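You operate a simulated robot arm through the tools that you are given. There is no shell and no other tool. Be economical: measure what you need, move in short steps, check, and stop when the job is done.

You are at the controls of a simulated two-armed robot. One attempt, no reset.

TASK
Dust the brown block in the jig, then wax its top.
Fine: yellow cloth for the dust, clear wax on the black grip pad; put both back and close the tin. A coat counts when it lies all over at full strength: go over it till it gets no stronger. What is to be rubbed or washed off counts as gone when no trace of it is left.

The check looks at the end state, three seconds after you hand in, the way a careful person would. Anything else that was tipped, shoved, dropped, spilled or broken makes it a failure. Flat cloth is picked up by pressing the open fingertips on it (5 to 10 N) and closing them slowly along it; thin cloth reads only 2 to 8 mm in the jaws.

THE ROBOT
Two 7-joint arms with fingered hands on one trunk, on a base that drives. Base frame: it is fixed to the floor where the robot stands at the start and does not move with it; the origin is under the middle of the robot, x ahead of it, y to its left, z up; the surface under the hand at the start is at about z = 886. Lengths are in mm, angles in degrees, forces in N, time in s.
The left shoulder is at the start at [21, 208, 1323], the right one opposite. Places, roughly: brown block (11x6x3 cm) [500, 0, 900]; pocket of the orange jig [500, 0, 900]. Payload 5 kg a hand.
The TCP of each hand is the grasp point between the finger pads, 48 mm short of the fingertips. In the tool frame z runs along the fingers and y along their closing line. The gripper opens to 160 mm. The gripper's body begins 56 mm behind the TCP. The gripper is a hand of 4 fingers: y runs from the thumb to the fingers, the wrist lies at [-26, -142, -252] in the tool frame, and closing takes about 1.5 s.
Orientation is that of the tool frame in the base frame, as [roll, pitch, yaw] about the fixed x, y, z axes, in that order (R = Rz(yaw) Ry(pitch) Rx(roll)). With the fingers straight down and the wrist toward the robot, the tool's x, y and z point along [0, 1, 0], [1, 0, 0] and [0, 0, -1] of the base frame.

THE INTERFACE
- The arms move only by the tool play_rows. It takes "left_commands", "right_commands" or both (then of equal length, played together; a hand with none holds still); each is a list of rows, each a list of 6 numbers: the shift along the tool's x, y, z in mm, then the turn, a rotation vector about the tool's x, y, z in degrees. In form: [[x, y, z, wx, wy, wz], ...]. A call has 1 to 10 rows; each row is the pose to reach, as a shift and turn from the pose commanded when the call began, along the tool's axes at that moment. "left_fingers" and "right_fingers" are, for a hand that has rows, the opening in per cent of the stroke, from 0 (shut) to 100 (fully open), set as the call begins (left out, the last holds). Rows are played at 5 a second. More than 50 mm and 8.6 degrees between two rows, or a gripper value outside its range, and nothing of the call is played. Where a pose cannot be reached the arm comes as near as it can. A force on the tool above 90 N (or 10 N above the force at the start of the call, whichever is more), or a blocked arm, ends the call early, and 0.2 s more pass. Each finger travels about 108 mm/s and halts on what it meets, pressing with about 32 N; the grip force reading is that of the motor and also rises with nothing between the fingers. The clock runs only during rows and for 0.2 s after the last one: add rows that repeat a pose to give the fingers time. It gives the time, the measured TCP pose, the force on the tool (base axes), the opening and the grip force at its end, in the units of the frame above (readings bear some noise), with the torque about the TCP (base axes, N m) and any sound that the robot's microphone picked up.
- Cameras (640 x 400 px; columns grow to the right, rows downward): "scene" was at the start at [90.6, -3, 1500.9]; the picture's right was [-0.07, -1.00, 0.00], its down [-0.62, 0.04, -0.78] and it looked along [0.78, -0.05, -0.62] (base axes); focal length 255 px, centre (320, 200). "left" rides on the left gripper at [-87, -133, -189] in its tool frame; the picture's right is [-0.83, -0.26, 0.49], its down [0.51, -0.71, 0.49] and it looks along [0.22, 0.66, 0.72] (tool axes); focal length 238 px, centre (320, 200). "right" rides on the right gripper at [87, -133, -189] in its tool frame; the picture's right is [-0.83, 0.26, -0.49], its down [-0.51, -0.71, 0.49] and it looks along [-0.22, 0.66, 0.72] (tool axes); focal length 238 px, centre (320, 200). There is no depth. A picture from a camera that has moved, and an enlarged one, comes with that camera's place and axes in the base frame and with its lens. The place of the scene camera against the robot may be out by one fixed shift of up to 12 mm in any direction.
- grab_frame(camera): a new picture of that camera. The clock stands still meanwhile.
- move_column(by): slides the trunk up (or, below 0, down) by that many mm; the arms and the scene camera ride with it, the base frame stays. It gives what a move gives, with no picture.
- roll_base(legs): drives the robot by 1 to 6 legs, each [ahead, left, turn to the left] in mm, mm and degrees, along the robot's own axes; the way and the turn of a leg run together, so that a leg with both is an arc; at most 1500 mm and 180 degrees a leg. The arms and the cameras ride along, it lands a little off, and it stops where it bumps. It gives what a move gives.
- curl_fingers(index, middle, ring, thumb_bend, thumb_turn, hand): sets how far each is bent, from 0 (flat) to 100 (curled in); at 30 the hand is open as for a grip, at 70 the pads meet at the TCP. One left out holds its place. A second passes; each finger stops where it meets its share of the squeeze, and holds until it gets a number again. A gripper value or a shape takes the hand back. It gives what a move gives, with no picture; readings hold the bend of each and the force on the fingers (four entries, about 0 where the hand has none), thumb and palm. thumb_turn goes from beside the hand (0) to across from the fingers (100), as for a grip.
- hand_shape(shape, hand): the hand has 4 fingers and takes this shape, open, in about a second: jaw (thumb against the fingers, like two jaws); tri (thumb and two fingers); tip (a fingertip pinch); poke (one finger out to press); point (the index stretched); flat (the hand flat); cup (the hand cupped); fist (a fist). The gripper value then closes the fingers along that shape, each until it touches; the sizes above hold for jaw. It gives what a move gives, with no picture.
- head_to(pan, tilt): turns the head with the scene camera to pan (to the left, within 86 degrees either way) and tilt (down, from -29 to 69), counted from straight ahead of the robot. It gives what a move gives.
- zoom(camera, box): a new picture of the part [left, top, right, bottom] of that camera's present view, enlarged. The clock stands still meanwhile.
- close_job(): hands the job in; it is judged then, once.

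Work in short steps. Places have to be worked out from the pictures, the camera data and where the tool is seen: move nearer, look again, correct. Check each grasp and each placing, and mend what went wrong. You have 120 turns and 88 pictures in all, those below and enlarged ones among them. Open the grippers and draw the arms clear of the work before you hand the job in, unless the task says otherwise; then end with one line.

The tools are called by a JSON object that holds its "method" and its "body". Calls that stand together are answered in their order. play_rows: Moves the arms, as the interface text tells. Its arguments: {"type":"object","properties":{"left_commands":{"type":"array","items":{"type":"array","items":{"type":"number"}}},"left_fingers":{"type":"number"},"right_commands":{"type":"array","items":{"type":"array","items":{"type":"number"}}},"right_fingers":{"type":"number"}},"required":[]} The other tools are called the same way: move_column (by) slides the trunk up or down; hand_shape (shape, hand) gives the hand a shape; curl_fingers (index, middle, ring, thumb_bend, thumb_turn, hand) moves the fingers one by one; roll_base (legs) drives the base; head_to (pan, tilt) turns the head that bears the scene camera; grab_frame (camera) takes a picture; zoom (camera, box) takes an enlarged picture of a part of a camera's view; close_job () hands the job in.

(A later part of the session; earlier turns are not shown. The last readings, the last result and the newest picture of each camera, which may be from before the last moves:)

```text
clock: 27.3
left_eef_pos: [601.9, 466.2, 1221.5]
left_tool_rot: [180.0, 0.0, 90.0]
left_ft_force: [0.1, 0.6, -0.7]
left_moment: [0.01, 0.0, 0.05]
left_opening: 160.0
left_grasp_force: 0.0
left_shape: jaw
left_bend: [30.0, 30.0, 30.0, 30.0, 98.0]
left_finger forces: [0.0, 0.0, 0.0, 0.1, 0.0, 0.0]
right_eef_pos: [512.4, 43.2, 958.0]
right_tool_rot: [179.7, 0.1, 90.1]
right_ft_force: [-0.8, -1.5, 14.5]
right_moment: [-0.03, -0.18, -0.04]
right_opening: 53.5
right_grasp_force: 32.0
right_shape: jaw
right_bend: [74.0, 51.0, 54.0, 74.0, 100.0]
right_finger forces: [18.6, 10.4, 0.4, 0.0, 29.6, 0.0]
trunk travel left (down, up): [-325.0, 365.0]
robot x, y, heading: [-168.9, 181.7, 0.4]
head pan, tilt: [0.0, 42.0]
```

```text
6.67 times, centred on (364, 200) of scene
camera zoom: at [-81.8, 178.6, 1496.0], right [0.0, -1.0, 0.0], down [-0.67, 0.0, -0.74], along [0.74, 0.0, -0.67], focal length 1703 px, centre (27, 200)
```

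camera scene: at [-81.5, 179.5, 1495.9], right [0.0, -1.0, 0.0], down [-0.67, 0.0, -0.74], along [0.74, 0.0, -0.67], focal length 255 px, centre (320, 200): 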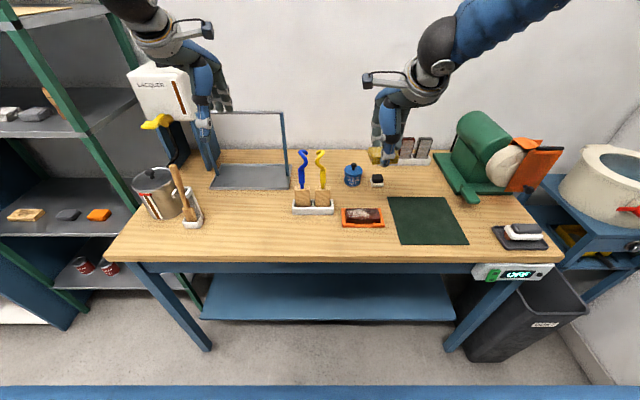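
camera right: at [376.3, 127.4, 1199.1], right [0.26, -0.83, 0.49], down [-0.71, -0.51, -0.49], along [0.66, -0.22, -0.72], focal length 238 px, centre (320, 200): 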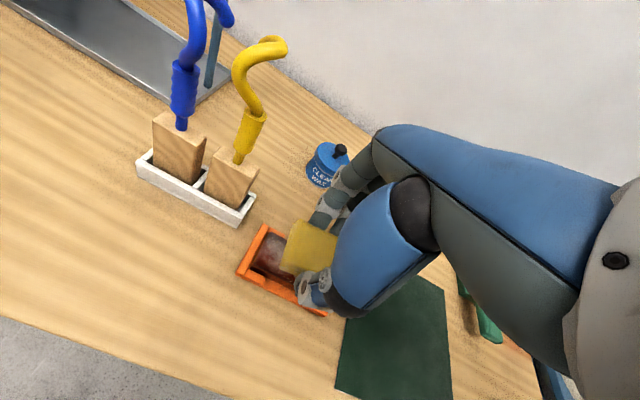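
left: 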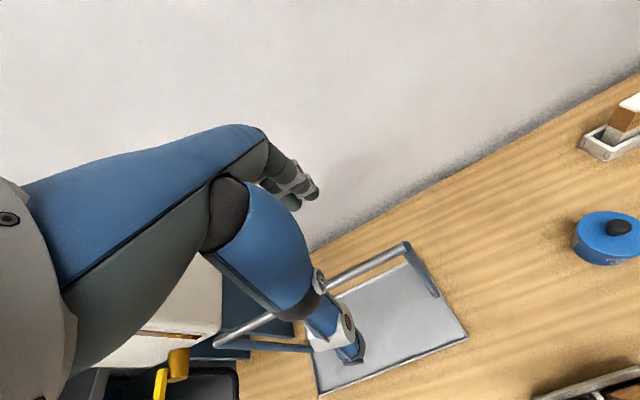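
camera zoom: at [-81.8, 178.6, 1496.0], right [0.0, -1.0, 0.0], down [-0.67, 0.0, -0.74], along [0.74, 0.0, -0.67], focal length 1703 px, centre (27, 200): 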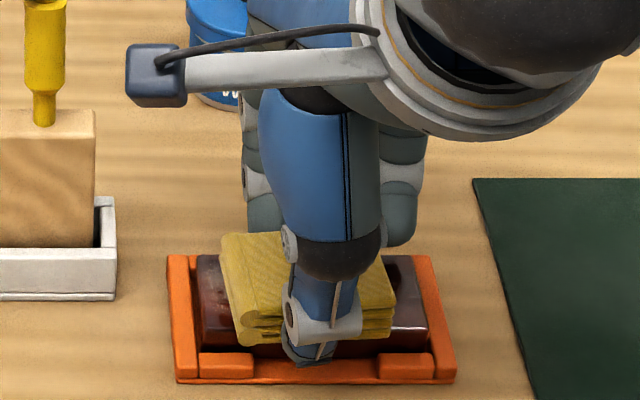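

Pressing at 14 N is good for dusting. I rub left–right over the block, with front and back lanes.

{"method": "play_rows", "body": {"right_commands": [[12, 0, 0, 0, 0, 0], [24, 0, 0, 0, 0, 0], [24, 8, 0, 0, 0, 0], [8, 8, 0, 0, 0, 0], [-8, 8, 0, 0, 0, 0], [-24, 8, 0, 0, 0, 0], [-24, -6, 0, 0, 0, 0], [-8, -6, 0, 0, 0, 0], [8, -6, 0, 0, 0, 0], [24, -6, 0, 0, 0, 0]]}}

{"method": "zoom", "body": {"camera": "scene", "box": [316, 170, 412, 230]}}

```text
clock: 29.5
left_eef_pos: [601.8, 466.3, 1222.6]
left_tool_rot: [180.0, 0.1, 90.2]
left_ft_force: [0.7, 0.3, -0.1]
left_moment: [-0.1, -0.01, -0.01]
left_opening: 159.8
left_grasp_force: 0.0
left_shape: jaw
left_bend: [30.0, 30.0, 30.0, 30.0, 98.0]
left_finger forces: [0.1, 0.0, 0.1, 0.0, 0.0, 0.0]
right_eef_pos: [502.3, 68.0, 956.6]
right_tool_rot: [-180.0, 0.0, 90.0]
right_ft_force: [-1.0, -5.6, 17.0]
right_moment: [-0.28, -0.25, -0.11]
right_opening: 54.9
right_grasp_force: 32.6
right_shape: jaw
right_bend: [74.0, 51.0, 55.0, 74.0, 100.0]
right_finger forces: [19.5, 11.5, 1.7, 0.1, 32.3, 0.0]
trunk travel left (down, up): [-325.0, 365.0]
robot x, y, heading: [-169.0, 176.0, -0.2]
head pan, tilt: [0.0, 42.0]
```

```text
6.67 times, centred on (364, 200) of scene
camera zoom: at [-82.2, 179.4, 1495.9], right [0.0, -1.0, 0.0], down [-0.67, 0.0, -0.74], along [0.74, 0.0, -0.67], focal length 1703 px, centre (27, 200)
```

zoom: 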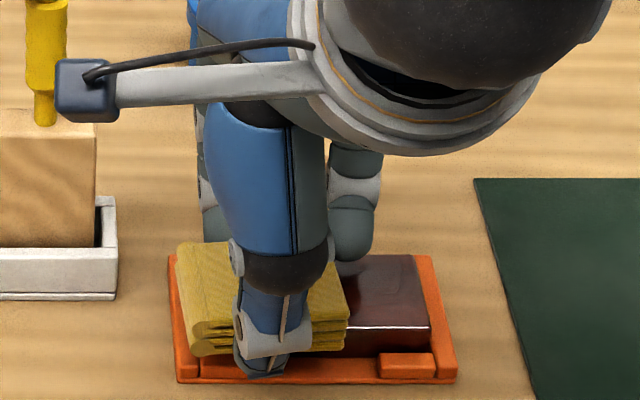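

The uncovered right part looks clean. I do more passes in three lanes, ending at the right so the left half can be seen.

{"method": "play_rows", "body": {"right_commands": [[4, 8, 0, 0, 0, 0], [-12, 18, 0, 0, 0, 0], [-32, 20, 0, 0, 0, 0], [-50, 20, 0, 0, 0, 0], [-50, 8, 0, 0, 0, 0], [-32, 8, 0, 0, 0, 0], [-12, 8, 0, 0, 0, 0], [4, 8, 0, 0, 0, 0], [4, -4, 0, 0, 0, 0], [-14, -4, 0, 0, 0, 0]]}}

{"method": "play_rows", "body": {"right_commands": [[-18, 0, 0, 0, 0, 0], [-36, 0, 0, 0, 0, 0], [-36, 12, 0, 0, 0, 0], [-18, 12, 0, 0, 0, 0], [0, 12, 0, 0, 0, 0], [16, 12, 0, 0, 0, 0], [16, 22, 0, 0, 0, 0], [0, 22, 0, 0, 0, 0], [-18, 22, 0, 0, 0, 0], [-36, 22, 0, 0, 0, 0]]}}

{"method": "play_rows", "body": {"right_commands": [[0, 0, -15, 0, 0, 0], [-30, 0, -50, 0, 0, 0], [-70, 0, -70, 0, 0, 0], [-110, 0, -80, 0, 0, 0], [-110, 0, -80, 0, 0, 0]]}}

{"method": "zoom", "body": {"camera": "scene", "box": [316, 170, 412, 230]}}

{"method": "zoom", "body": {"camera": "scene", "box": [330, 198, 394, 238]}}

```text
clock: 31.7
left_eef_pos: [599.9, 465.6, 1223.6]
left_tool_rot: [-180.0, 0.1, 90.2]
left_ft_force: [0.4, -0.8, 0.1]
left_moment: [0.12, 0.02, 0.08]
left_opening: 160.0
left_grasp_force: 0.1
left_shape: jaw
left_bend: [30.0, 30.0, 30.0, 30.0, 98.0]
left_finger forces: [0.1, 0.0, 0.1, 0.0, 0.1, 0.0]
right_eef_pos: [499.0, 54.3, 955.7]
right_tool_rot: [180.0, -0.1, 90.3]
right_ft_force: [0.0, 8.9, 22.0]
right_moment: [0.38, -0.17, 0.13]
right_opening: 54.7
right_grasp_force: 32.1
right_shape: jaw
right_bend: [74.0, 51.0, 55.0, 74.0, 100.0]
right_finger forces: [20.8, 10.8, 0.3, 0.0, 31.4, 0.0]
trunk travel left (down, up): [-325.0, 365.0]
robot x, y, heading: [-167.5, 176.8, 0.2]
head pan, tilt: [0.0, 42.0]
```

```text
clock: 33.9
left_eef_pos: [601.7, 463.9, 1221.7]
left_tool_rot: [180.0, 0.0, 90.1]
left_ft_force: [-0.3, -0.7, 0.1]
left_moment: [0.05, 0.0, 0.01]
left_opening: 159.8
left_grasp_force: 0.1
left_shape: jaw
left_bend: [30.0, 30.0, 30.0, 30.0, 98.0]
left_finger forces: [0.1, 0.0, 0.1, 0.1, 0.1, 0.0]
right_eef_pos: [521.7, 18.4, 955.6]
right_tool_rot: [-180.0, -0.1, 90.2]
right_ft_force: [-0.2, 2.6, 8.0]
right_moment: [0.18, -0.05, -0.03]
right_opening: 54.8
right_grasp_force: 31.9
right_shape: jaw
right_bend: [74.0, 52.0, 55.0, 74.0, 100.0]
right_finger forces: [20.1, 10.0, 0.8, 0.0, 29.9, 0.1]
trunk travel left (down, up): [-325.0, 365.0]
robot x, y, heading: [-166.6, 173.8, 0.0]
head pan, tilt: [0.0, 42.0]
```

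```text
clock: 35.1
left_eef_pos: [602.7, 466.2, 1221.4]
left_tool_rot: [180.0, 0.0, 90.1]
left_ft_force: [0.8, 0.8, -0.7]
left_moment: [-0.08, 0.02, -0.02]
left_opening: 159.9
left_grasp_force: 0.1
left_shape: jaw
left_bend: [30.0, 30.0, 30.0, 30.0, 98.0]
left_finger forces: [0.0, 0.1, 0.1, 0.0, 0.0, 0.0]
right_eef_pos: [523.2, -89.0, 1035.0]
right_tool_rot: [180.0, 0.0, 90.1]
right_ft_force: [-1.1, 0.2, -1.5]
right_moment: [-0.11, 0.02, -0.03]
right_opening: 54.2
right_grasp_force: 32.2
right_shape: jaw
right_bend: [74.0, 52.0, 55.0, 74.0, 100.0]
right_finger forces: [18.6, 10.3, 1.0, 0.0, 29.1, 0.0]
trunk travel left (down, up): [-325.0, 365.0]
robot x, y, heading: [-167.8, 175.5, -0.2]
head pan, tilt: [0.0, 42.0]
```

```text
6.67 times, centred on (364, 200) of scene
camera zoom: at [-80.4, 180.1, 1495.8], right [0.0, -1.0, 0.0], down [-0.67, 0.0, -0.74], along [0.74, 0.0, -0.67], focal length 1703 px, centre (27, 200)
```

zoom: 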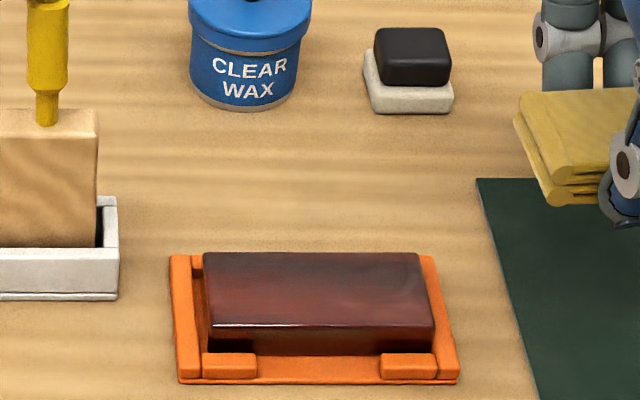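

```text
10.00 times, centred on (362, 218) of scene
camera zoom: at [-80.4, 180.1, 1495.8], right [0.0, -1.0, 0.0], down [-0.67, 0.0, -0.74], along [0.74, 0.0, -0.67], focal length 2554 px, centre (-100, 20)
```

zoom: 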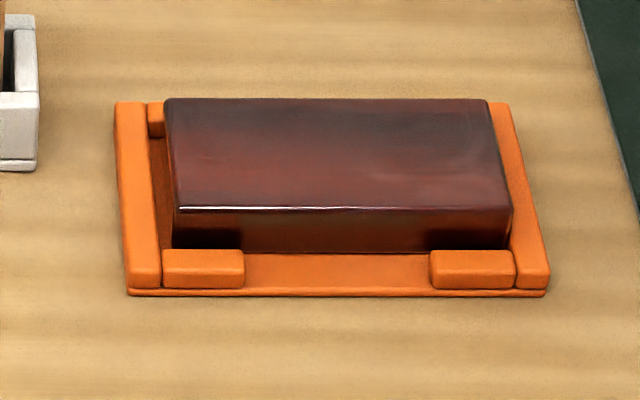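

Nearly spotless, but there's a faint lighter patch on the right part that may be a trace of dust. Check it from the hand camera too.

{"method": "grab_frame", "body": {"camera": "right"}}

```text
58 pictures are left
camera right: at [389.8, -1.5, 1225.3], right [0.26, -0.83, 0.49], down [-0.71, -0.51, -0.49], along [0.66, -0.22, -0.72], focal length 238 px, centre (320, 200)
```

right: 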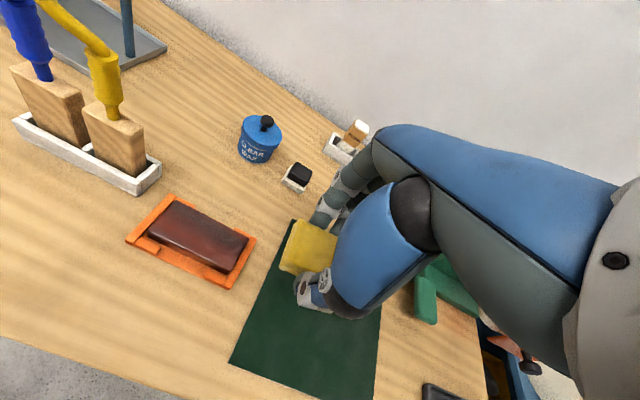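

Block centre reads (511,36), so its right end deserves more strokes. I go back down to the same pressing height and rub the right half again.

{"method": "play_rows", "body": {"right_commands": [[40, 0, 15, 0, 0, 0], [80, 0, 35, 0, 0, 0], [97, -10, 65, 0, 0, 0], [97, -10, 80, 0, 0, 0], [115, -10, 80, 0, 0, 0], [130, -10, 80, 0, 0, 0], [130, 0, 80, 0, 0, 0], [112, 0, 80, 0, 0, 0], [94, 0, 80, 0, 0, 0], [94, -20, 80, 0, 0, 0]]}}

{"method": "play_rows", "body": {"right_commands": [[18, 0, 0, 0, 0, 0], [36, 0, 0, 0, 0, 0], [54, 0, 0, 0, 0, 0], [70, 0, 0, 0, 0, 0], [70, 20, 0, 0, 0, 0], [54, 20, 0, 0, 0, 0], [36, 20, 0, 0, 0, 0], [18, 20, 0, 0, 0, 0], [0, 20, 0, 0, 0, 0], [0, 8, 0, 0, 0, 0]]}}

{"method": "play_rows", "body": {"right_commands": [[18, 0, 0, 0, 0, 0], [36, 0, 0, 0, 0, 0], [18, 0, 0, 0, 0, 0], [0, 0, 0, 0, 0, 0], [0, 0, -30, 0, 0, 0], [-30, 0, -70, 0, 0, 0], [-70, 0, -80, 0, 0, 0], [-97, 0, -80, 0, 0, 0], [-97, 0, -80, 0, 0, 0]]}}

{"method": "zoom", "body": {"camera": "scene", "box": [330, 198, 394, 238]}}

{"method": "zoom", "body": {"camera": "right", "box": [110, 170, 270, 300]}}

```text
clock: 37.3
left_eef_pos: [600.8, 466.4, 1220.2]
left_tool_rot: [180.0, 0.0, 90.2]
left_ft_force: [-1.3, -0.2, 0.3]
left_moment: [-0.06, -0.03, 0.0]
left_opening: 159.9
left_grasp_force: 0.1
left_shape: jaw
left_bend: [30.0, 30.0, 30.0, 30.0, 98.0]
left_finger forces: [0.0, 0.1, 0.1, 0.0, 0.0, 0.0]
right_eef_pos: [502.8, 1.3, 955.8]
right_tool_rot: [179.9, 0.1, 90.2]
right_ft_force: [1.5, -0.1, 6.8]
right_moment: [0.07, -0.32, -0.06]
right_opening: 54.2
right_grasp_force: 31.9
right_shape: jaw
right_bend: [74.0, 51.0, 55.0, 74.0, 100.0]
right_finger forces: [21.7, 10.8, 1.5, 0.0, 29.2, 0.1]
trunk travel left (down, up): [-325.0, 365.0]
robot x, y, heading: [-173.4, 176.1, -0.0]
head pan, tilt: [0.0, 42.0]
```

```text
clock: 39.5
left_eef_pos: [601.5, 465.8, 1220.5]
left_tool_rot: [-179.9, 0.0, 90.2]
left_ft_force: [-0.3, 0.1, -0.3]
left_moment: [-0.02, -0.04, -0.02]
left_opening: 159.7
left_grasp_force: 0.0
left_shape: jaw
left_bend: [30.0, 30.0, 30.0, 30.0, 98.0]
left_finger forces: [0.0, 0.0, 0.1, 0.0, 0.0, 0.0]
right_eef_pos: [510.6, 1.2, 956.8]
right_tool_rot: [-180.0, 0.2, 90.1]
right_ft_force: [3.5, -1.1, 6.3]
right_moment: [-0.03, -0.28, -0.03]
right_opening: 54.3
right_grasp_force: 32.4
right_shape: jaw
right_bend: [74.0, 51.0, 55.0, 74.0, 100.0]
right_finger forces: [20.9, 10.8, 1.4, 0.1, 29.2, 0.1]
trunk travel left (down, up): [-325.0, 365.0]
robot x, y, heading: [-170.0, 176.0, -0.0]
head pan, tilt: [0.0, 42.0]
```

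```text
clock: 41.5
left_eef_pos: [602.2, 466.3, 1221.8]
left_tool_rot: [179.9, -0.1, 90.2]
left_ft_force: [0.0, -0.1, -0.2]
left_moment: [-0.05, -0.02, -0.01]
left_opening: 160.0
left_grasp_force: 0.1
left_shape: jaw
left_bend: [30.0, 30.0, 30.0, 30.0, 98.0]
left_finger forces: [0.0, 0.0, 0.0, 0.0, 0.0, 0.1]
right_eef_pos: [512.7, -92.9, 1034.9]
right_tool_rot: [-180.0, -0.1, 90.2]
right_ft_force: [0.0, 0.2, 0.3]
right_moment: [-0.05, -0.06, -0.01]
right_opening: 53.9
right_grasp_force: 32.0
right_shape: jaw
right_bend: [74.0, 51.0, 55.0, 74.0, 100.0]
right_finger forces: [18.9, 10.3, 1.4, 0.0, 29.4, 0.1]
trunk travel left (down, up): [-325.0, 365.0]
robot x, y, heading: [-169.4, 172.0, -0.2]
head pan, tilt: [0.0, 42.0]
```

```text
10.00 times, centred on (362, 218) of scene
camera zoom: at [-80.5, 179.2, 1495.8], right [0.0, -1.0, 0.0], down [-0.67, 0.0, -0.74], along [0.74, 0.0, -0.67], focal length 2554 px, centre (-100, 20)
```

zoom: 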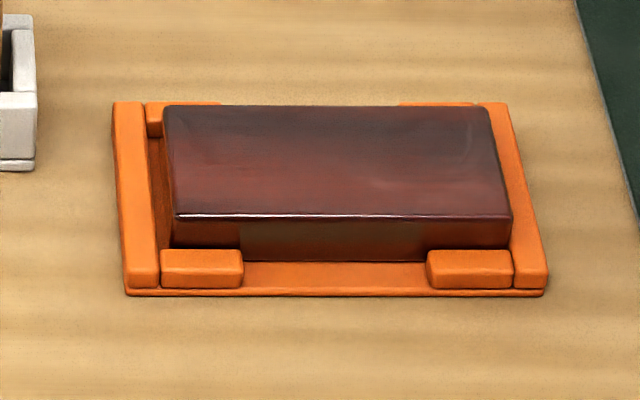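

```text
3.08 times, centred on (190, 235) of right
camera zoom: at [379.3, -7.1, 1225.0], right [0.26, -0.83, 0.49], down [-0.71, -0.51, -0.49], along [0.66, -0.22, -0.72], focal length 733 px, centre (720, 92)
```

zoom: 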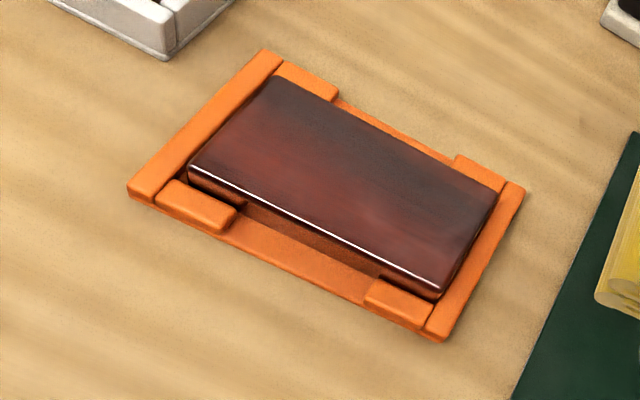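

Clean in the hand view; only a vague sheen remains in the scene view. To be sure, one more firmer pass over the full top, then compare.

{"method": "play_rows", "body": {"right_commands": [[50, 0, 25, 0, 0, 0], [97, 0, 50, 0, 0, 0], [110, 0, 72, 0, 0, 0], [115, 0, 81, 0, 0, 0], [135, 4, 81, 0, 0, 0], [155, 4, 81, 0, 0, 0], [155, -8, 81, 0, 0, 0], [135, -8, 81, 0, 0, 0], [115, -8, 81, 0, 0, 0], [97, -8, 81, 0, 0, 0]]}}

{"method": "play_rows", "body": {"right_commands": [[0, 18, 0, 0, 0, 0], [20, 18, 0, 0, 0, 0], [40, 18, 0, 0, 0, 0], [58, 18, 0, 0, 0, 0], [58, 6, 0, 0, 0, 0], [40, 6, 0, 0, 0, 0], [20, 6, 0, 0, 0, 0], [0, 6, 0, 0, 0, 0], [0, 6, -40, 0, 0, 0], [-40, 6, -80, 0, 0, 0]]}}

{"method": "play_rows", "body": {"right_commands": [[-30, 10, 0, 0, 0, 0], [-60, 30, 0, 0, 0, 0], [-80, 60, 0, 0, 0, 0], [-95, 100, 0, 0, 0, 0], [-100, 140, 0, 0, 0, 0], [-100, 140, 0, 0, 0, 0]]}}

{"method": "zoom", "body": {"camera": "scene", "box": [330, 198, 394, 238]}}

{"method": "grab_frame", "body": {"camera": "right"}}

```text
refused: row 1 steps farther than a row can; nothing moved
```

```text
refused: row 10 steps farther than a row can; nothing moved
```

```text
clock: 42.9
left_eef_pos: [601.0, 465.0, 1223.3]
left_tool_rot: [179.9, 0.0, 90.1]
left_ft_force: [0.2, -0.1, 0.8]
left_moment: [0.01, -0.04, 0.03]
left_opening: 159.6
left_grasp_force: 0.0
left_shape: jaw
left_bend: [30.0, 30.0, 30.0, 30.0, 98.0]
left_finger forces: [0.1, 0.1, 0.1, 0.1, 0.0, 0.1]
right_eef_pos: [652.6, -195.0, 1036.3]
right_tool_rot: [179.9, 0.1, 90.1]
right_ft_force: [-1.0, -0.2, -0.6]
right_moment: [0.01, -0.04, 0.02]
right_opening: 53.9
right_grasp_force: 31.7
right_shape: jaw
right_bend: [74.0, 51.0, 55.0, 74.0, 100.0]
right_finger forces: [18.7, 10.1, 1.2, 0.0, 29.0, 0.0]
trunk travel left (down, up): [-325.0, 365.0]
robot x, y, heading: [-167.9, 176.2, 0.1]
head pan, tilt: [0.0, 42.0]
```

```text
10.00 times, centred on (362, 218) of scene
camera zoom: at [-82.0, 178.2, 1496.0], right [0.0, -1.0, 0.0], down [-0.67, 0.0, -0.74], along [0.74, 0.0, -0.67], focal length 2554 px, centre (-100, 20)
```

zoom: 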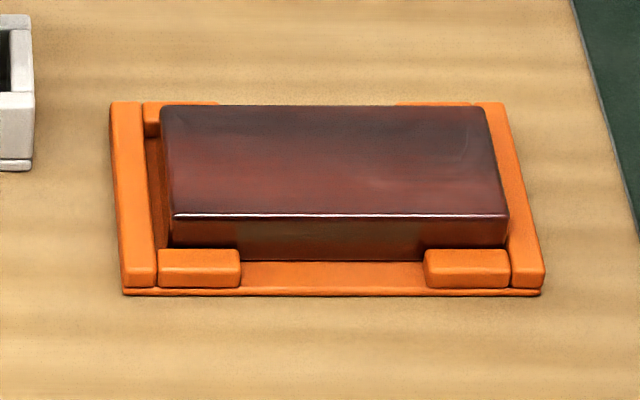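

```text
54 pictures are left
camera right: at [518.3, -108.4, 1225.2], right [0.26, -0.83, 0.49], down [-0.71, -0.51, -0.49], along [0.66, -0.22, -0.72], focal length 238 px, centre (320, 200)
```

right: 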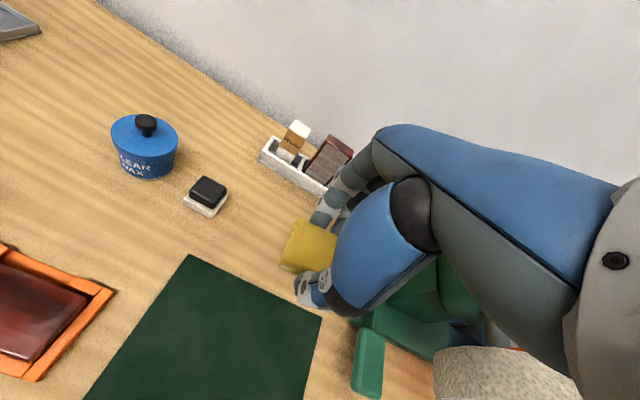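

The extra pass was refused (row too long); I do it properly now, going back over the block.

{"method": "play_rows", "body": {"right_commands": [[25, -35, 0, 0, 0, 0], [55, -70, 0, 0, 0, 0], [90, -105, 0, 0, 0, 0], [125, -138, 0, 0, 0, 0], [160, -140, 20, 0, 0, 0], [195, -140, 50, 0, 0, 0], [205, -140, 75, 0, 0, 0], [205, -140, 80, 0, 0, 0], [225, -138, 81, 0, 0, 0], [245, -138, 81, 0, 0, 0]]}}

{"method": "play_rows", "body": {"right_commands": [[12, 0, 0, 0, 0, 0], [12, 10, 0, 0, 0, 0], [-8, 10, 0, 0, 0, 0], [-28, 10, 0, 0, 0, 0], [-46, 10, 0, 0, 0, 0], [-46, -6, 0, 0, 0, 0], [-28, -6, 0, 0, 0, 0], [-8, -6, 0, 0, 0, 0], [12, -6, 0, 0, 0, 0], [12, 4, 0, 0, 0, 0]]}}

{"method": "play_rows", "body": {"right_commands": [[-20, 0, 0, 0, 0, 0], [-40, 0, 0, 0, 0, 0], [-58, 0, 0, 0, 0, 0], [-58, 8, 0, 0, 0, 0], [-40, 8, 0, 0, 0, 0], [-20, 8, 0, 0, 0, 0], [-40, 8, 0, 0, 0, 0], [-58, 8, -20, 0, 0, 0], [-70, 8, -60, 0, 0, 0], [-100, 20, -81, 0, 0, 0]]}}

{"method": "play_rows", "body": {"right_commands": [[-30, 30, 0, 0, 0, 0], [-60, 60, 0, 0, 0, 0], [-90, 90, 0, 0, 0, 0], [-110, 120, 0, 0, 0, 0], [-110, 120, 0, 0, 0, 0]]}}

{"method": "zoom", "body": {"camera": "scene", "box": [330, 198, 394, 238]}}

{"method": "grab_frame", "body": {"camera": "right"}}

```text
clock: 45.1
left_eef_pos: [601.7, 465.4, 1221.1]
left_tool_rot: [180.0, -0.1, 90.1]
left_ft_force: [-0.2, 0.1, 0.1]
left_moment: [0.0, -0.03, -0.01]
left_opening: 159.5
left_grasp_force: 0.0
left_shape: jaw
left_bend: [30.0, 30.0, 30.0, 30.0, 98.0]
left_finger forces: [0.0, 0.0, 0.0, 0.0, 0.1, 0.1]
right_eef_pos: [512.3, 51.0, 955.7]
right_tool_rot: [179.8, 0.0, 90.3]
right_ft_force: [0.3, 0.4, 5.7]
right_moment: [-0.13, -0.22, 0.04]
right_opening: 54.3
right_grasp_force: 32.2
right_shape: jaw
right_bend: [74.0, 51.0, 55.0, 74.0, 100.0]
right_finger forces: [18.2, 11.6, 0.9, 0.0, 29.0, 0.0]
trunk travel left (down, up): [-325.0, 365.0]
robot x, y, heading: [-168.4, 175.2, 0.6]
head pan, tilt: [0.0, 42.0]
```

```text
clock: 47.3
left_eef_pos: [600.8, 464.4, 1222.0]
left_tool_rot: [180.0, 0.0, 90.1]
left_ft_force: [0.8, 0.9, 0.1]
left_moment: [0.02, 0.02, 0.01]
left_opening: 159.7
left_grasp_force: 0.1
left_shape: jaw
left_bend: [30.0, 30.0, 30.0, 30.0, 98.0]
left_finger forces: [0.0, 0.1, 0.0, 0.0, 0.1, 0.0]
right_eef_pos: [515.4, 63.3, 955.5]
right_tool_rot: [-180.0, 0.0, 90.2]
right_ft_force: [-3.6, 0.7, 8.4]
right_moment: [0.14, 0.1, 0.04]
right_opening: 54.3
right_grasp_force: 32.5
right_shape: jaw
right_bend: [74.0, 52.0, 55.0, 74.0, 100.0]
right_finger forces: [18.2, 10.3, 1.1, 0.0, 31.5, 0.0]
trunk travel left (down, up): [-325.0, 365.0]
robot x, y, heading: [-168.8, 176.3, 0.1]
head pan, tilt: [0.0, 42.0]
```

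```text
clock: 49.5
left_eef_pos: [603.5, 461.4, 1221.2]
left_tool_rot: [-180.0, -0.1, 90.1]
left_ft_force: [0.4, -2.1, -0.2]
left_moment: [0.21, 0.05, 0.04]
left_opening: 159.9
left_grasp_force: 0.0
left_shape: jaw
left_bend: [30.0, 30.0, 30.0, 30.0, 98.0]
left_finger forces: [0.1, 0.0, 0.0, 0.0, 0.0, 0.1]
right_eef_pos: [536.9, -38.6, 1033.1]
right_tool_rot: [-179.9, 0.0, 90.1]
right_ft_force: [0.1, -0.2, -1.6]
right_moment: [0.07, -0.06, -0.01]
right_opening: 54.3
right_grasp_force: 32.1
right_shape: jaw
right_bend: [74.0, 51.0, 55.0, 74.0, 100.0]
right_finger forces: [18.7, 10.4, 1.3, 0.1, 29.5, 0.0]
trunk travel left (down, up): [-325.0, 365.0]
robot x, y, heading: [-167.7, 178.6, -0.1]
head pan, tilt: [0.0, 42.0]
```

```text
clock: 50.7
left_eef_pos: [601.4, 466.7, 1223.0]
left_tool_rot: [180.0, 0.0, 90.2]
left_ft_force: [-0.4, 1.2, 1.0]
left_moment: [-0.04, -0.08, -0.01]
left_opening: 159.9
left_grasp_force: 0.0
left_shape: jaw
left_bend: [30.0, 30.0, 30.0, 30.0, 98.0]
left_finger forces: [0.0, 0.1, 0.1, 0.0, 0.1, 0.1]
right_eef_pos: [655.1, -145.2, 1035.8]
right_tool_rot: [179.8, 0.1, 90.2]
right_ft_force: [-0.2, -0.2, 0.0]
right_moment: [-0.02, 0.01, -0.02]
right_opening: 54.0
right_grasp_force: 31.7
right_shape: jaw
right_bend: [74.0, 51.0, 55.0, 74.0, 100.0]
right_finger forces: [18.5, 10.4, 0.9, 0.1, 29.1, 0.0]
trunk travel left (down, up): [-325.0, 365.0]
robot x, y, heading: [-169.2, 175.8, 0.2]
head pan, tilt: [0.0, 42.0]
```

```text
10.00 times, centred on (362, 218) of scene
camera zoom: at [-82.0, 179.3, 1496.0], right [0.0, -1.0, 0.0], down [-0.67, 0.0, -0.74], along [0.74, 0.0, -0.67], focal length 2554 px, centre (-100, 20)
```

zoom: 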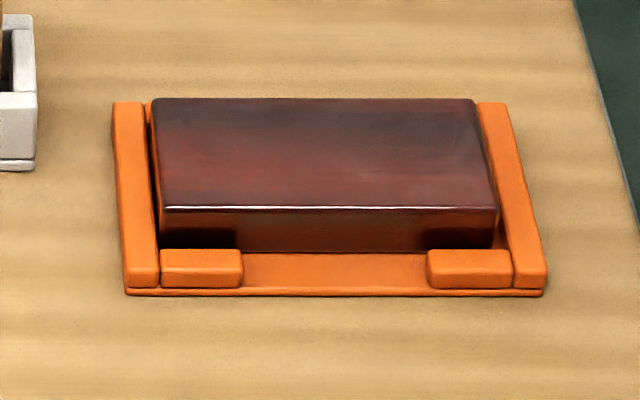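

```text
52 pictures are left
camera right: at [520.9, -58.0, 1225.3], right [0.26, -0.83, 0.49], down [-0.71, -0.51, -0.49], along [0.66, -0.22, -0.72], focal length 238 px, centre (320, 200)
```

right: 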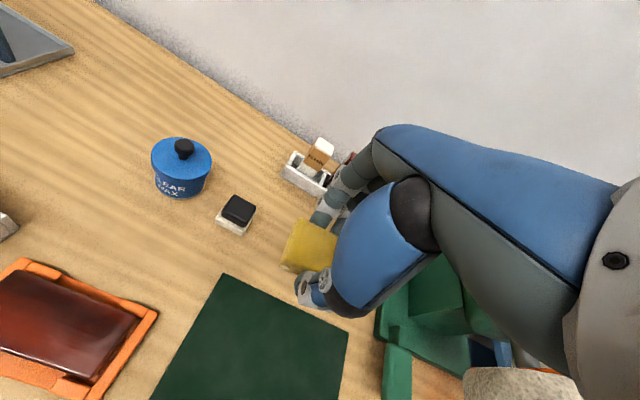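

No change with further rubbing, so that sheen is just the surface; dusting is done. I carry the cloth back to (714,-142), turning 5° to square it as it originally lay.

{"method": "play_rows", "body": {"right_commands": [[1, 25, 0, 0, 0, 2], [2, 50, 0, 0, 0, 4], [3, 59, 25, 0, 0, 5], [3, 59, 60, 0, 0, 5], [3, 59, 85, 0, 0, 5], [3, 59, 95, 0, 0, 5], [3, 59, 100, 0, 0, 5], [3, 59, 102, 0, 0, 5], [3, 59, 102, 0, 0, 5]]}}

{"method": "zoom", "body": {"camera": "scene", "box": [340, 130, 468, 210]}}

```text
clock: 52.7
left_eef_pos: [601.6, 464.7, 1221.5]
left_tool_rot: [180.0, 0.0, 90.1]
left_ft_force: [1.1, -0.1, -0.1]
left_moment: [0.01, -0.01, -0.01]
left_opening: 159.7
left_grasp_force: 0.1
left_shape: jaw
left_bend: [30.0, 30.0, 30.0, 30.0, 98.0]
left_finger forces: [0.0, 0.0, 0.1, 0.0, 0.1, 0.1]
right_eef_pos: [716.2, -146.2, 933.9]
right_tool_rot: [-180.0, 0.0, 85.2]
right_ft_force: [-0.2, 0.2, -0.7]
right_moment: [0.04, -0.03, 0.01]
right_opening: 54.0
right_grasp_force: 31.7
right_shape: jaw
right_bend: [74.0, 52.0, 55.0, 74.0, 100.0]
right_finger forces: [18.5, 10.3, 0.9, 0.1, 28.9, 0.1]
trunk travel left (down, up): [-325.0, 365.0]
robot x, y, heading: [-169.6, 176.8, -0.0]
head pan, tilt: [0.0, 42.0]
```

```text
5.00 times, centred on (404, 170) of scene
camera zoom: at [-80.7, 178.5, 1495.8], right [0.0, -1.0, 0.0], down [-0.67, 0.0, -0.74], along [0.74, 0.0, -0.67], focal length 1277 px, centre (-100, 350)
```

zoom: 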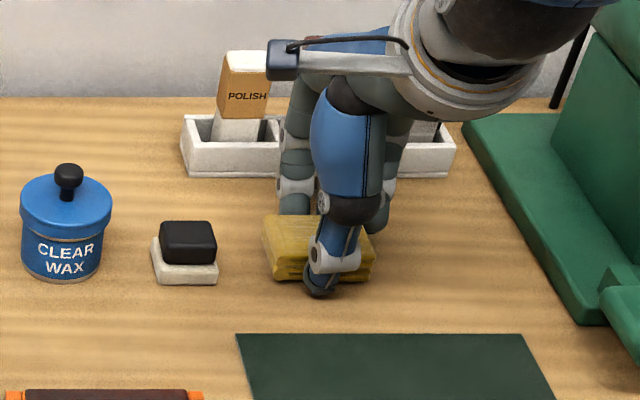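

Cloth is in place, squared. Lower 1.5 mm to seat it, open slowly to a moderate width and rise.

{"method": "play_rows", "body": {"right_commands": [[0, 0, 1.5, 0, 0, 0], [0, 0, 1.5, 0, 0, 0], [0, 0, 1.5, 0, 0, 0]]}}

{"method": "play_rows", "body": {"right_commands": [[0, 0, 0, 0, 0, 0], [0, 0, 0, 0, 0, 0], [0, 0, 0, 0, 0, 0], [0, 0, -30, 0, 0, 0], [0, 0, -75, 0, 0, 0], [0, 0, -120, 0, 0, -3], [0, 0, -150, 0, 0, -5]], "right_fingers": 60}}

{"method": "zoom", "body": {"camera": "scene", "box": [340, 130, 468, 210]}}

{"method": "grab_frame", "body": {"camera": "right"}}

```text
clock: 53.5
left_eef_pos: [602.7, 463.9, 1221.4]
left_tool_rot: [179.9, -0.1, 90.2]
left_ft_force: [0.3, -0.3, 0.7]
left_moment: [0.03, -0.03, -0.01]
left_opening: 159.7
left_grasp_force: 0.0
left_shape: jaw
left_bend: [30.0, 30.0, 30.0, 30.0, 98.0]
left_finger forces: [0.1, 0.1, 0.0, 0.1, 0.0, 0.0]
right_eef_pos: [716.3, -145.6, 932.5]
right_tool_rot: [180.0, 0.0, 85.2]
right_ft_force: [0.0, 0.1, -0.8]
right_moment: [0.03, 0.0, 0.0]
right_opening: 54.1
right_grasp_force: 31.9
right_shape: jaw
right_bend: [74.0, 52.0, 55.0, 74.0, 100.0]
right_finger forces: [18.4, 10.3, 1.1, 0.0, 28.9, 0.1]
trunk travel left (down, up): [-325.0, 365.0]
robot x, y, heading: [-169.5, 176.4, -0.4]
head pan, tilt: [0.0, 42.0]
```

```text
clock: 55.1
left_eef_pos: [600.8, 466.3, 1221.6]
left_tool_rot: [-180.0, -0.1, 90.1]
left_ft_force: [-0.6, 0.9, 0.5]
left_moment: [-0.01, -0.04, 0.02]
left_opening: 159.8
left_grasp_force: 0.2
left_shape: jaw
left_bend: [30.0, 30.0, 30.0, 30.0, 98.0]
left_finger forces: [0.0, 0.1, 0.0, 0.1, 0.1, 0.0]
right_eef_pos: [717.2, -144.2, 1083.4]
right_tool_rot: [180.0, 0.0, 90.2]
right_ft_force: [-2.3, 1.1, -0.8]
right_moment: [-0.02, -0.11, -0.07]
right_opening: 95.4
right_grasp_force: 0.0
right_shape: jaw
right_bend: [73.0, 41.0, 38.0, 65.0, 100.0]
right_finger forces: [0.0, 0.0, 0.1, 0.0, 0.0, 0.0]
trunk travel left (down, up): [-325.0, 365.0]
robot x, y, heading: [-170.2, 175.5, 0.2]
head pan, tilt: [0.0, 42.0]
```

```text
5.00 times, centred on (404, 170) of scene
camera zoom: at [-81.6, 179.0, 1495.9], right [0.0, -1.0, 0.0], down [-0.67, 0.0, -0.74], along [0.74, 0.0, -0.67], focal length 1277 px, centre (-100, 350)
```

zoom: 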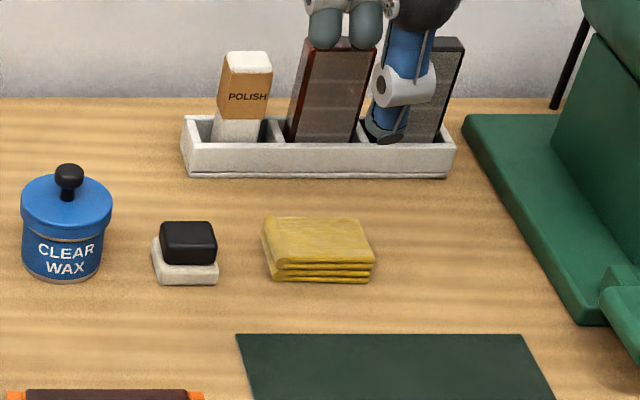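

```text
49 pictures are left
camera right: at [583.6, -57.5, 1272.7], right [0.26, -0.83, 0.49], down [-0.71, -0.51, -0.49], along [0.66, -0.22, -0.72], focal length 238 px, centre (320, 200)
```

right: 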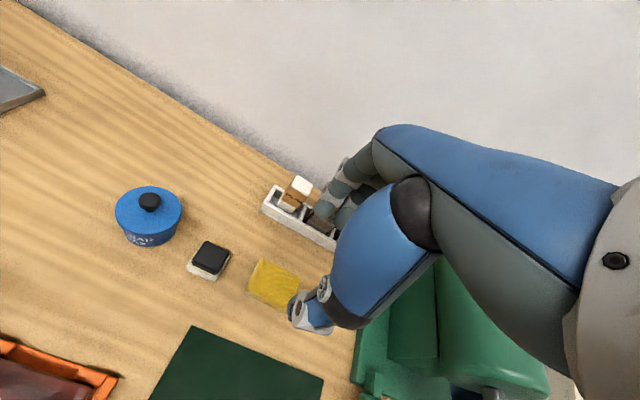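

Cloth is back where it was. Next the tin lid: I move the right hand over the knob at about (719,51), staying high, and look.

{"method": "play_rows", "body": {"right_commands": [[40, 0, 0, 0, 0, 0], [80, 0, 0, 0, 0, 0], [120, 0, 0, 0, 0, 0], [160, 0, 0, 0, 0, 0], [195, 2, 0, 0, 0, 0], [195, 2, 20, 0, 0, 0], [195, 2, 20, 0, 0, 0]], "right_fingers": 40}}

{"method": "grab_frame", "body": {"camera": "right"}}

{"method": "zoom", "body": {"camera": "scene", "box": [300, 110, 428, 190]}}

```text
clock: 56.7
left_eef_pos: [601.3, 466.0, 1221.8]
left_tool_rot: [180.0, 0.0, 90.1]
left_ft_force: [-0.2, 0.4, -0.5]
left_moment: [-0.08, -0.05, -0.02]
left_opening: 159.7
left_grasp_force: 0.0
left_shape: jaw
left_bend: [30.0, 30.0, 30.0, 30.0, 98.0]
left_finger forces: [0.0, 0.1, 0.1, 0.0, 0.1, 0.0]
right_eef_pos: [717.7, 50.4, 1063.3]
right_tool_rot: [179.9, 0.1, 90.2]
right_ft_force: [-0.2, 1.5, 0.8]
right_moment: [-0.04, 0.0, -0.04]
right_opening: 64.3
right_grasp_force: 0.0
right_shape: jaw
right_bend: [74.0, 49.0, 46.0, 72.0, 100.0]
right_finger forces: [0.1, 0.1, 0.1, 0.0, 0.0, 0.0]
trunk travel left (down, up): [-325.0, 365.0]
robot x, y, heading: [-169.4, 175.8, 0.1]
head pan, tilt: [0.0, 42.0]
```

```text
48 pictures are left
camera right: at [583.2, 137.7, 1252.6], right [0.26, -0.83, 0.49], down [-0.71, -0.51, -0.49], along [0.66, -0.22, -0.72], focal length 238 px, centre (320, 200)
```

right: 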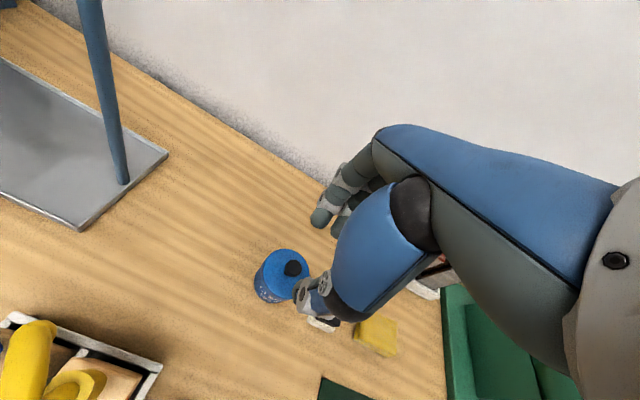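

```text
5.00 times, centred on (364, 150) of scene
camera zoom: at [-81.5, 179.3, 1495.9], right [0.0, -1.0, 0.0], down [-0.67, 0.0, -0.74], along [0.74, 0.0, -0.67], focal length 1277 px, centre (100, 450)
```

zoom: 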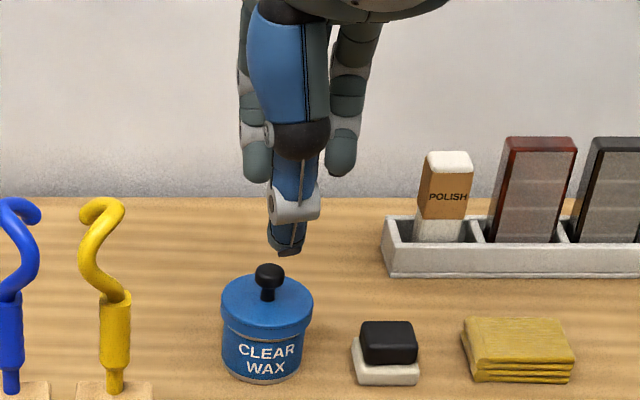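

I want to know what opposes the thumb before pinching a small knob, so I try the fingertip-pinch shape while still high.

{"method": "hand_shape", "body": {"hand": "right", "shape": "tip"}}

{"method": "zoom", "body": {"camera": "scene", "box": [300, 110, 428, 190]}}

{"method": "grab_frame", "body": {"camera": "right"}}

```text
clock: 57.6
left_eef_pos: [602.4, 465.9, 1222.0]
left_tool_rot: [179.9, 0.0, 90.1]
left_ft_force: [0.4, 0.0, -0.2]
left_moment: [0.0, 0.01, 0.0]
left_opening: 159.8
left_grasp_force: 0.0
left_shape: jaw
left_bend: [30.0, 30.0, 30.0, 30.0, 98.0]
left_finger forces: [0.0, 0.1, 0.0, 0.0, 0.0, 0.1]
right_eef_pos: [718.1, 50.8, 1062.5]
right_tool_rot: [179.9, 0.0, 90.1]
right_ft_force: [-0.7, 0.4, 0.6]
right_moment: [-0.01, 0.01, -0.01]
right_opening: 159.5
right_grasp_force: 0.1
right_shape: tip
right_bend: [30.0, 98.0, 99.0, 30.0, 98.0]
right_finger forces: [0.1, 0.0, 0.1, 0.1, 0.0, 0.1]
trunk travel left (down, up): [-325.0, 365.0]
robot x, y, heading: [-168.8, 177.7, 0.0]
head pan, tilt: [0.0, 42.0]
```

```text
5.00 times, centred on (364, 150) of scene
camera zoom: at [-80.7, 178.7, 1495.8], right [0.0, -1.0, 0.0], down [-0.67, 0.0, -0.74], along [0.74, 0.0, -0.67], focal length 1277 px, centre (100, 450)
```

zoom: 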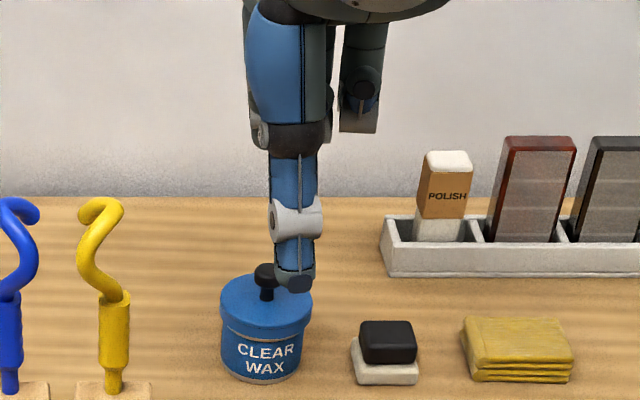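

```text
45 pictures are left
camera right: at [583.8, 136.6, 1251.9], right [0.26, -0.83, 0.49], down [-0.71, -0.51, -0.49], along [0.66, -0.22, -0.72], focal length 238 px, centre (320, 200)
```

right: 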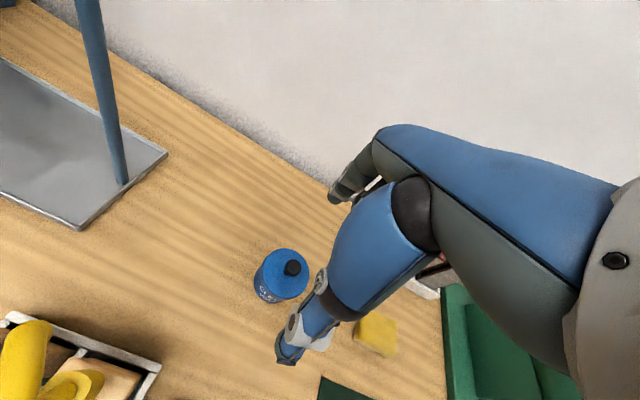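

Index and thumb oppose each other, good for the knob, which reads at (716,55). I narrow to ~50 mm, centre on it and lower to TCP z≈1005.

{"method": "play_rows", "body": {"right_commands": [[2, 0, 0, 0, 0, 0], [4.5, -2, 0, 0, 0, 0], [4.5, -2, 0, 0, 0, 0], [4.5, -2, 0, 0, 0, 0], [4.5, -2, 20, 0, 0, 0], [4.5, -2, 40, 0, 0, 0], [4.5, -2, 57, 0, 0, 0], [4.5, -2, 57, 0, 0, 0]], "right_fingers": 32}}

{"method": "zoom", "body": {"camera": "scene", "box": [310, 140, 390, 190]}}

{"method": "zoom", "body": {"camera": "right", "box": [240, 180, 400, 280]}}

```text
clock: 59.4
left_eef_pos: [601.6, 465.3, 1220.9]
left_tool_rot: [179.9, 0.0, 90.0]
left_ft_force: [0.7, -0.2, -0.7]
left_moment: [0.0, 0.0, 0.01]
left_opening: 159.5
left_grasp_force: 0.1
left_shape: jaw
left_bend: [30.0, 30.0, 30.0, 30.0, 98.0]
left_finger forces: [0.0, 0.0, 0.0, 0.0, 0.1, 0.1]
right_eef_pos: [714.4, 55.1, 1005.0]
right_tool_rot: [-180.0, -0.1, 90.2]
right_ft_force: [-0.6, 0.3, 0.6]
right_moment: [-0.01, 0.0, -0.01]
right_opening: 52.1
right_grasp_force: 0.2
right_shape: tip
right_bend: [73.0, 98.0, 99.0, 73.0, 100.0]
right_finger forces: [0.1, 0.1, 0.0, 0.0, 0.1, 0.0]
trunk travel left (down, up): [-325.0, 365.0]
robot x, y, heading: [-167.3, 173.5, 0.2]
head pan, tilt: [0.0, 42.0]
```

```text
8.00 times, centred on (350, 165) of scene
camera zoom: at [-81.0, 178.7, 1495.9], right [0.0, -1.0, 0.0], down [-0.67, 0.0, -0.74], along [0.74, 0.0, -0.67], focal length 2044 px, centre (80, 480)
```

zoom: 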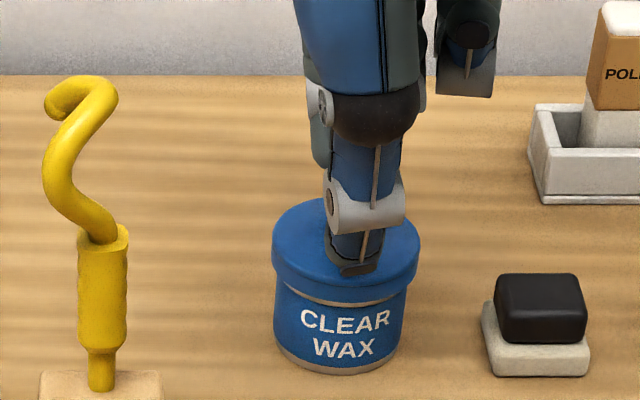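

```text
4.00 times, centred on (320, 230) of right
camera zoom: at [580.8, 141.7, 1194.0], right [0.26, -0.83, 0.49], down [-0.71, -0.51, -0.49], along [0.66, -0.22, -0.72], focal length 953 px, centre (320, 80)
```

zoom: 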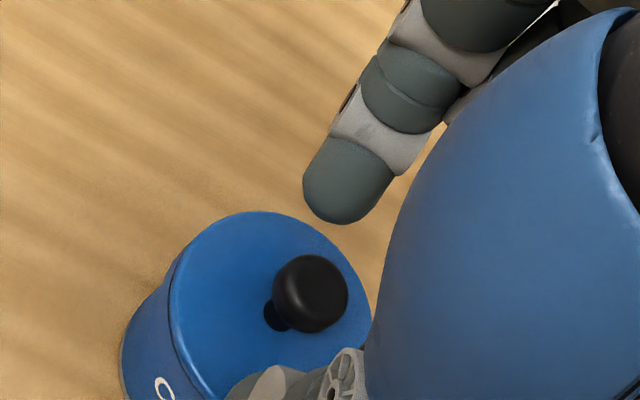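

Knob sits between index and thumb, centre at about (718,54). I shift 3 mm forward, lower 4 mm and close.

{"method": "play_rows", "body": {"right_commands": [[-1, 3, 2, 0, 0, 0], [-1, 3, 4, 0, 0, 0], [-1, 3, 4, 0, 0, 0]]}}

{"method": "play_rows", "body": {"right_commands": [[0, 0, 0, 0, 0, 0], [0, 0, 0, 0, 0, 0], [0, 0, 0, 0, 0, 0], [0, 0, 0, 0, 0, 0], [0, 0, 0, 0, 0, 0]], "right_fingers": 0}}

{"method": "zoom", "body": {"camera": "right", "box": [240, 180, 400, 280]}}

```text
clock: 60.2
left_eef_pos: [602.2, 464.7, 1221.6]
left_tool_rot: [180.0, 0.1, 90.1]
left_ft_force: [0.2, 0.4, 0.6]
left_moment: [0.0, 0.05, -0.02]
left_opening: 159.8
left_grasp_force: 0.0
left_shape: jaw
left_bend: [30.0, 30.0, 30.0, 30.0, 98.0]
left_finger forces: [0.1, 0.0, 0.0, 0.1, 0.2, 0.0]
right_eef_pos: [719.5, 53.6, 1001.1]
right_tool_rot: [-179.9, 0.0, 90.1]
right_ft_force: [-0.7, -0.1, -0.5]
right_moment: [-0.01, 0.03, 0.01]
right_opening: 51.9
right_grasp_force: 0.1
right_shape: tip
right_bend: [73.0, 98.0, 99.0, 73.0, 100.0]
right_finger forces: [0.1, 0.0, 0.0, 0.0, 0.1, 0.0]
trunk travel left (down, up): [-325.0, 365.0]
robot x, y, heading: [-165.4, 177.7, 0.1]
head pan, tilt: [0.0, 42.0]
```

```text
clock: 61.4
left_eef_pos: [602.1, 465.1, 1220.9]
left_tool_rot: [-179.9, 0.0, 90.1]
left_ft_force: [0.4, -0.1, -0.1]
left_moment: [-0.02, 0.03, 0.01]
left_opening: 159.6
left_grasp_force: 0.1
left_shape: jaw
left_bend: [30.0, 30.0, 30.0, 30.0, 98.0]
left_finger forces: [0.0, 0.1, 0.1, 0.0, 0.0, 0.0]
right_eef_pos: [718.3, 54.7, 1000.9]
right_tool_rot: [180.0, 0.0, 90.1]
right_ft_force: [0.4, -0.7, 0.4]
right_moment: [-0.02, -0.02, 0.0]
right_opening: 12.1
right_grasp_force: 31.5
right_shape: tip
right_bend: [71.0, 100.0, 100.0, 72.0, 100.0]
right_finger forces: [27.1, 0.1, 0.0, 0.1, 27.8, 0.1]
trunk travel left (down, up): [-325.0, 365.0]
robot x, y, heading: [-168.6, 174.0, 0.0]
head pan, tilt: [0.0, 42.0]
heard: snap
```

```text
4.00 times, centred on (320, 230) of right
camera zoom: at [584.6, 140.5, 1190.1], right [0.26, -0.83, 0.49], down [-0.71, -0.51, -0.49], along [0.66, -0.22, -0.72], focal length 953 px, centre (320, 80)
```

zoom: 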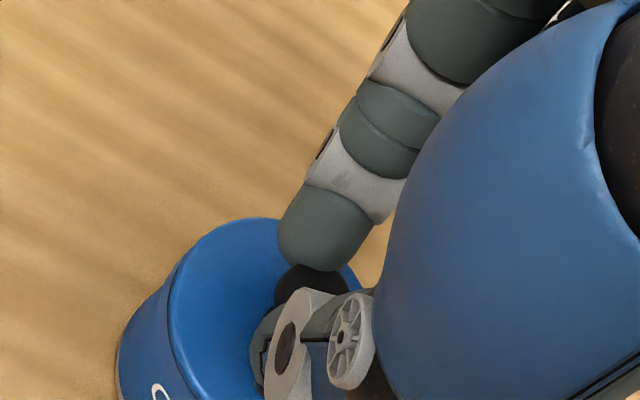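

Firm pinch on the knob (12 mm, 27 N each); a snap was heard. Lift gently straight up and look.

{"method": "play_rows", "body": {"right_commands": [[0, 0, -5, 0, 0, 0], [0, 0, -10, 0, 0, 0], [0, 0, -20, 0, 0, 0], [0, 0, -40, 0, 0, 0], [0, 0, -60, 0, 0, 0], [0, 0, -60, 0, 0, 0]]}}

{"method": "zoom", "body": {"camera": "scene", "box": [310, 130, 406, 190]}}

```text
clock: 62.8
left_eef_pos: [603.1, 464.9, 1221.1]
left_tool_rot: [179.9, 0.0, 90.0]
left_ft_force: [-0.4, -0.1, -0.3]
left_moment: [0.01, 0.0, -0.03]
left_opening: 159.9
left_grasp_force: 0.0
left_shape: jaw
left_bend: [30.0, 30.0, 30.0, 30.0, 98.0]
left_finger forces: [0.1, 0.0, 0.0, 0.1, 0.0, 0.0]
right_eef_pos: [719.4, 55.9, 1060.1]
right_tool_rot: [-180.0, 0.0, 90.2]
right_ft_force: [-0.2, -0.1, -1.3]
right_moment: [0.02, 0.02, -0.01]
right_opening: 12.2
right_grasp_force: 31.8
right_shape: tip
right_bend: [71.0, 100.0, 100.0, 72.0, 100.0]
right_finger forces: [27.0, 0.1, 0.0, 0.0, 27.8, 0.0]
trunk travel left (down, up): [-325.0, 365.0]
robot x, y, heading: [-168.3, 172.3, 0.2]
head pan, tilt: [0.0, 42.0]
```

```text
6.67 times, centred on (358, 160) of scene
camera zoom: at [-80.2, 178.6, 1495.8], right [0.0, -1.0, 0.0], down [-0.67, 0.0, -0.74], along [0.74, 0.0, -0.67], focal length 1703 px, centre (67, 467)
```

zoom: 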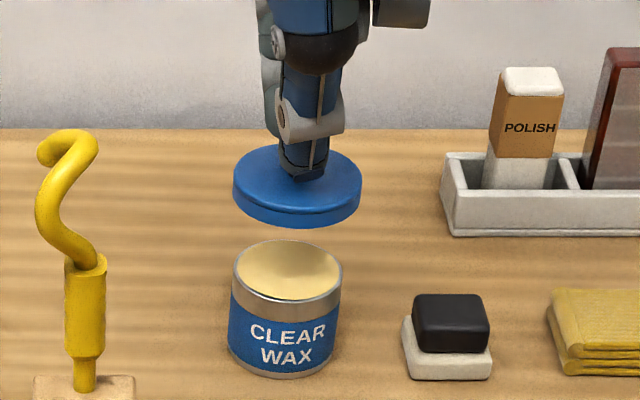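

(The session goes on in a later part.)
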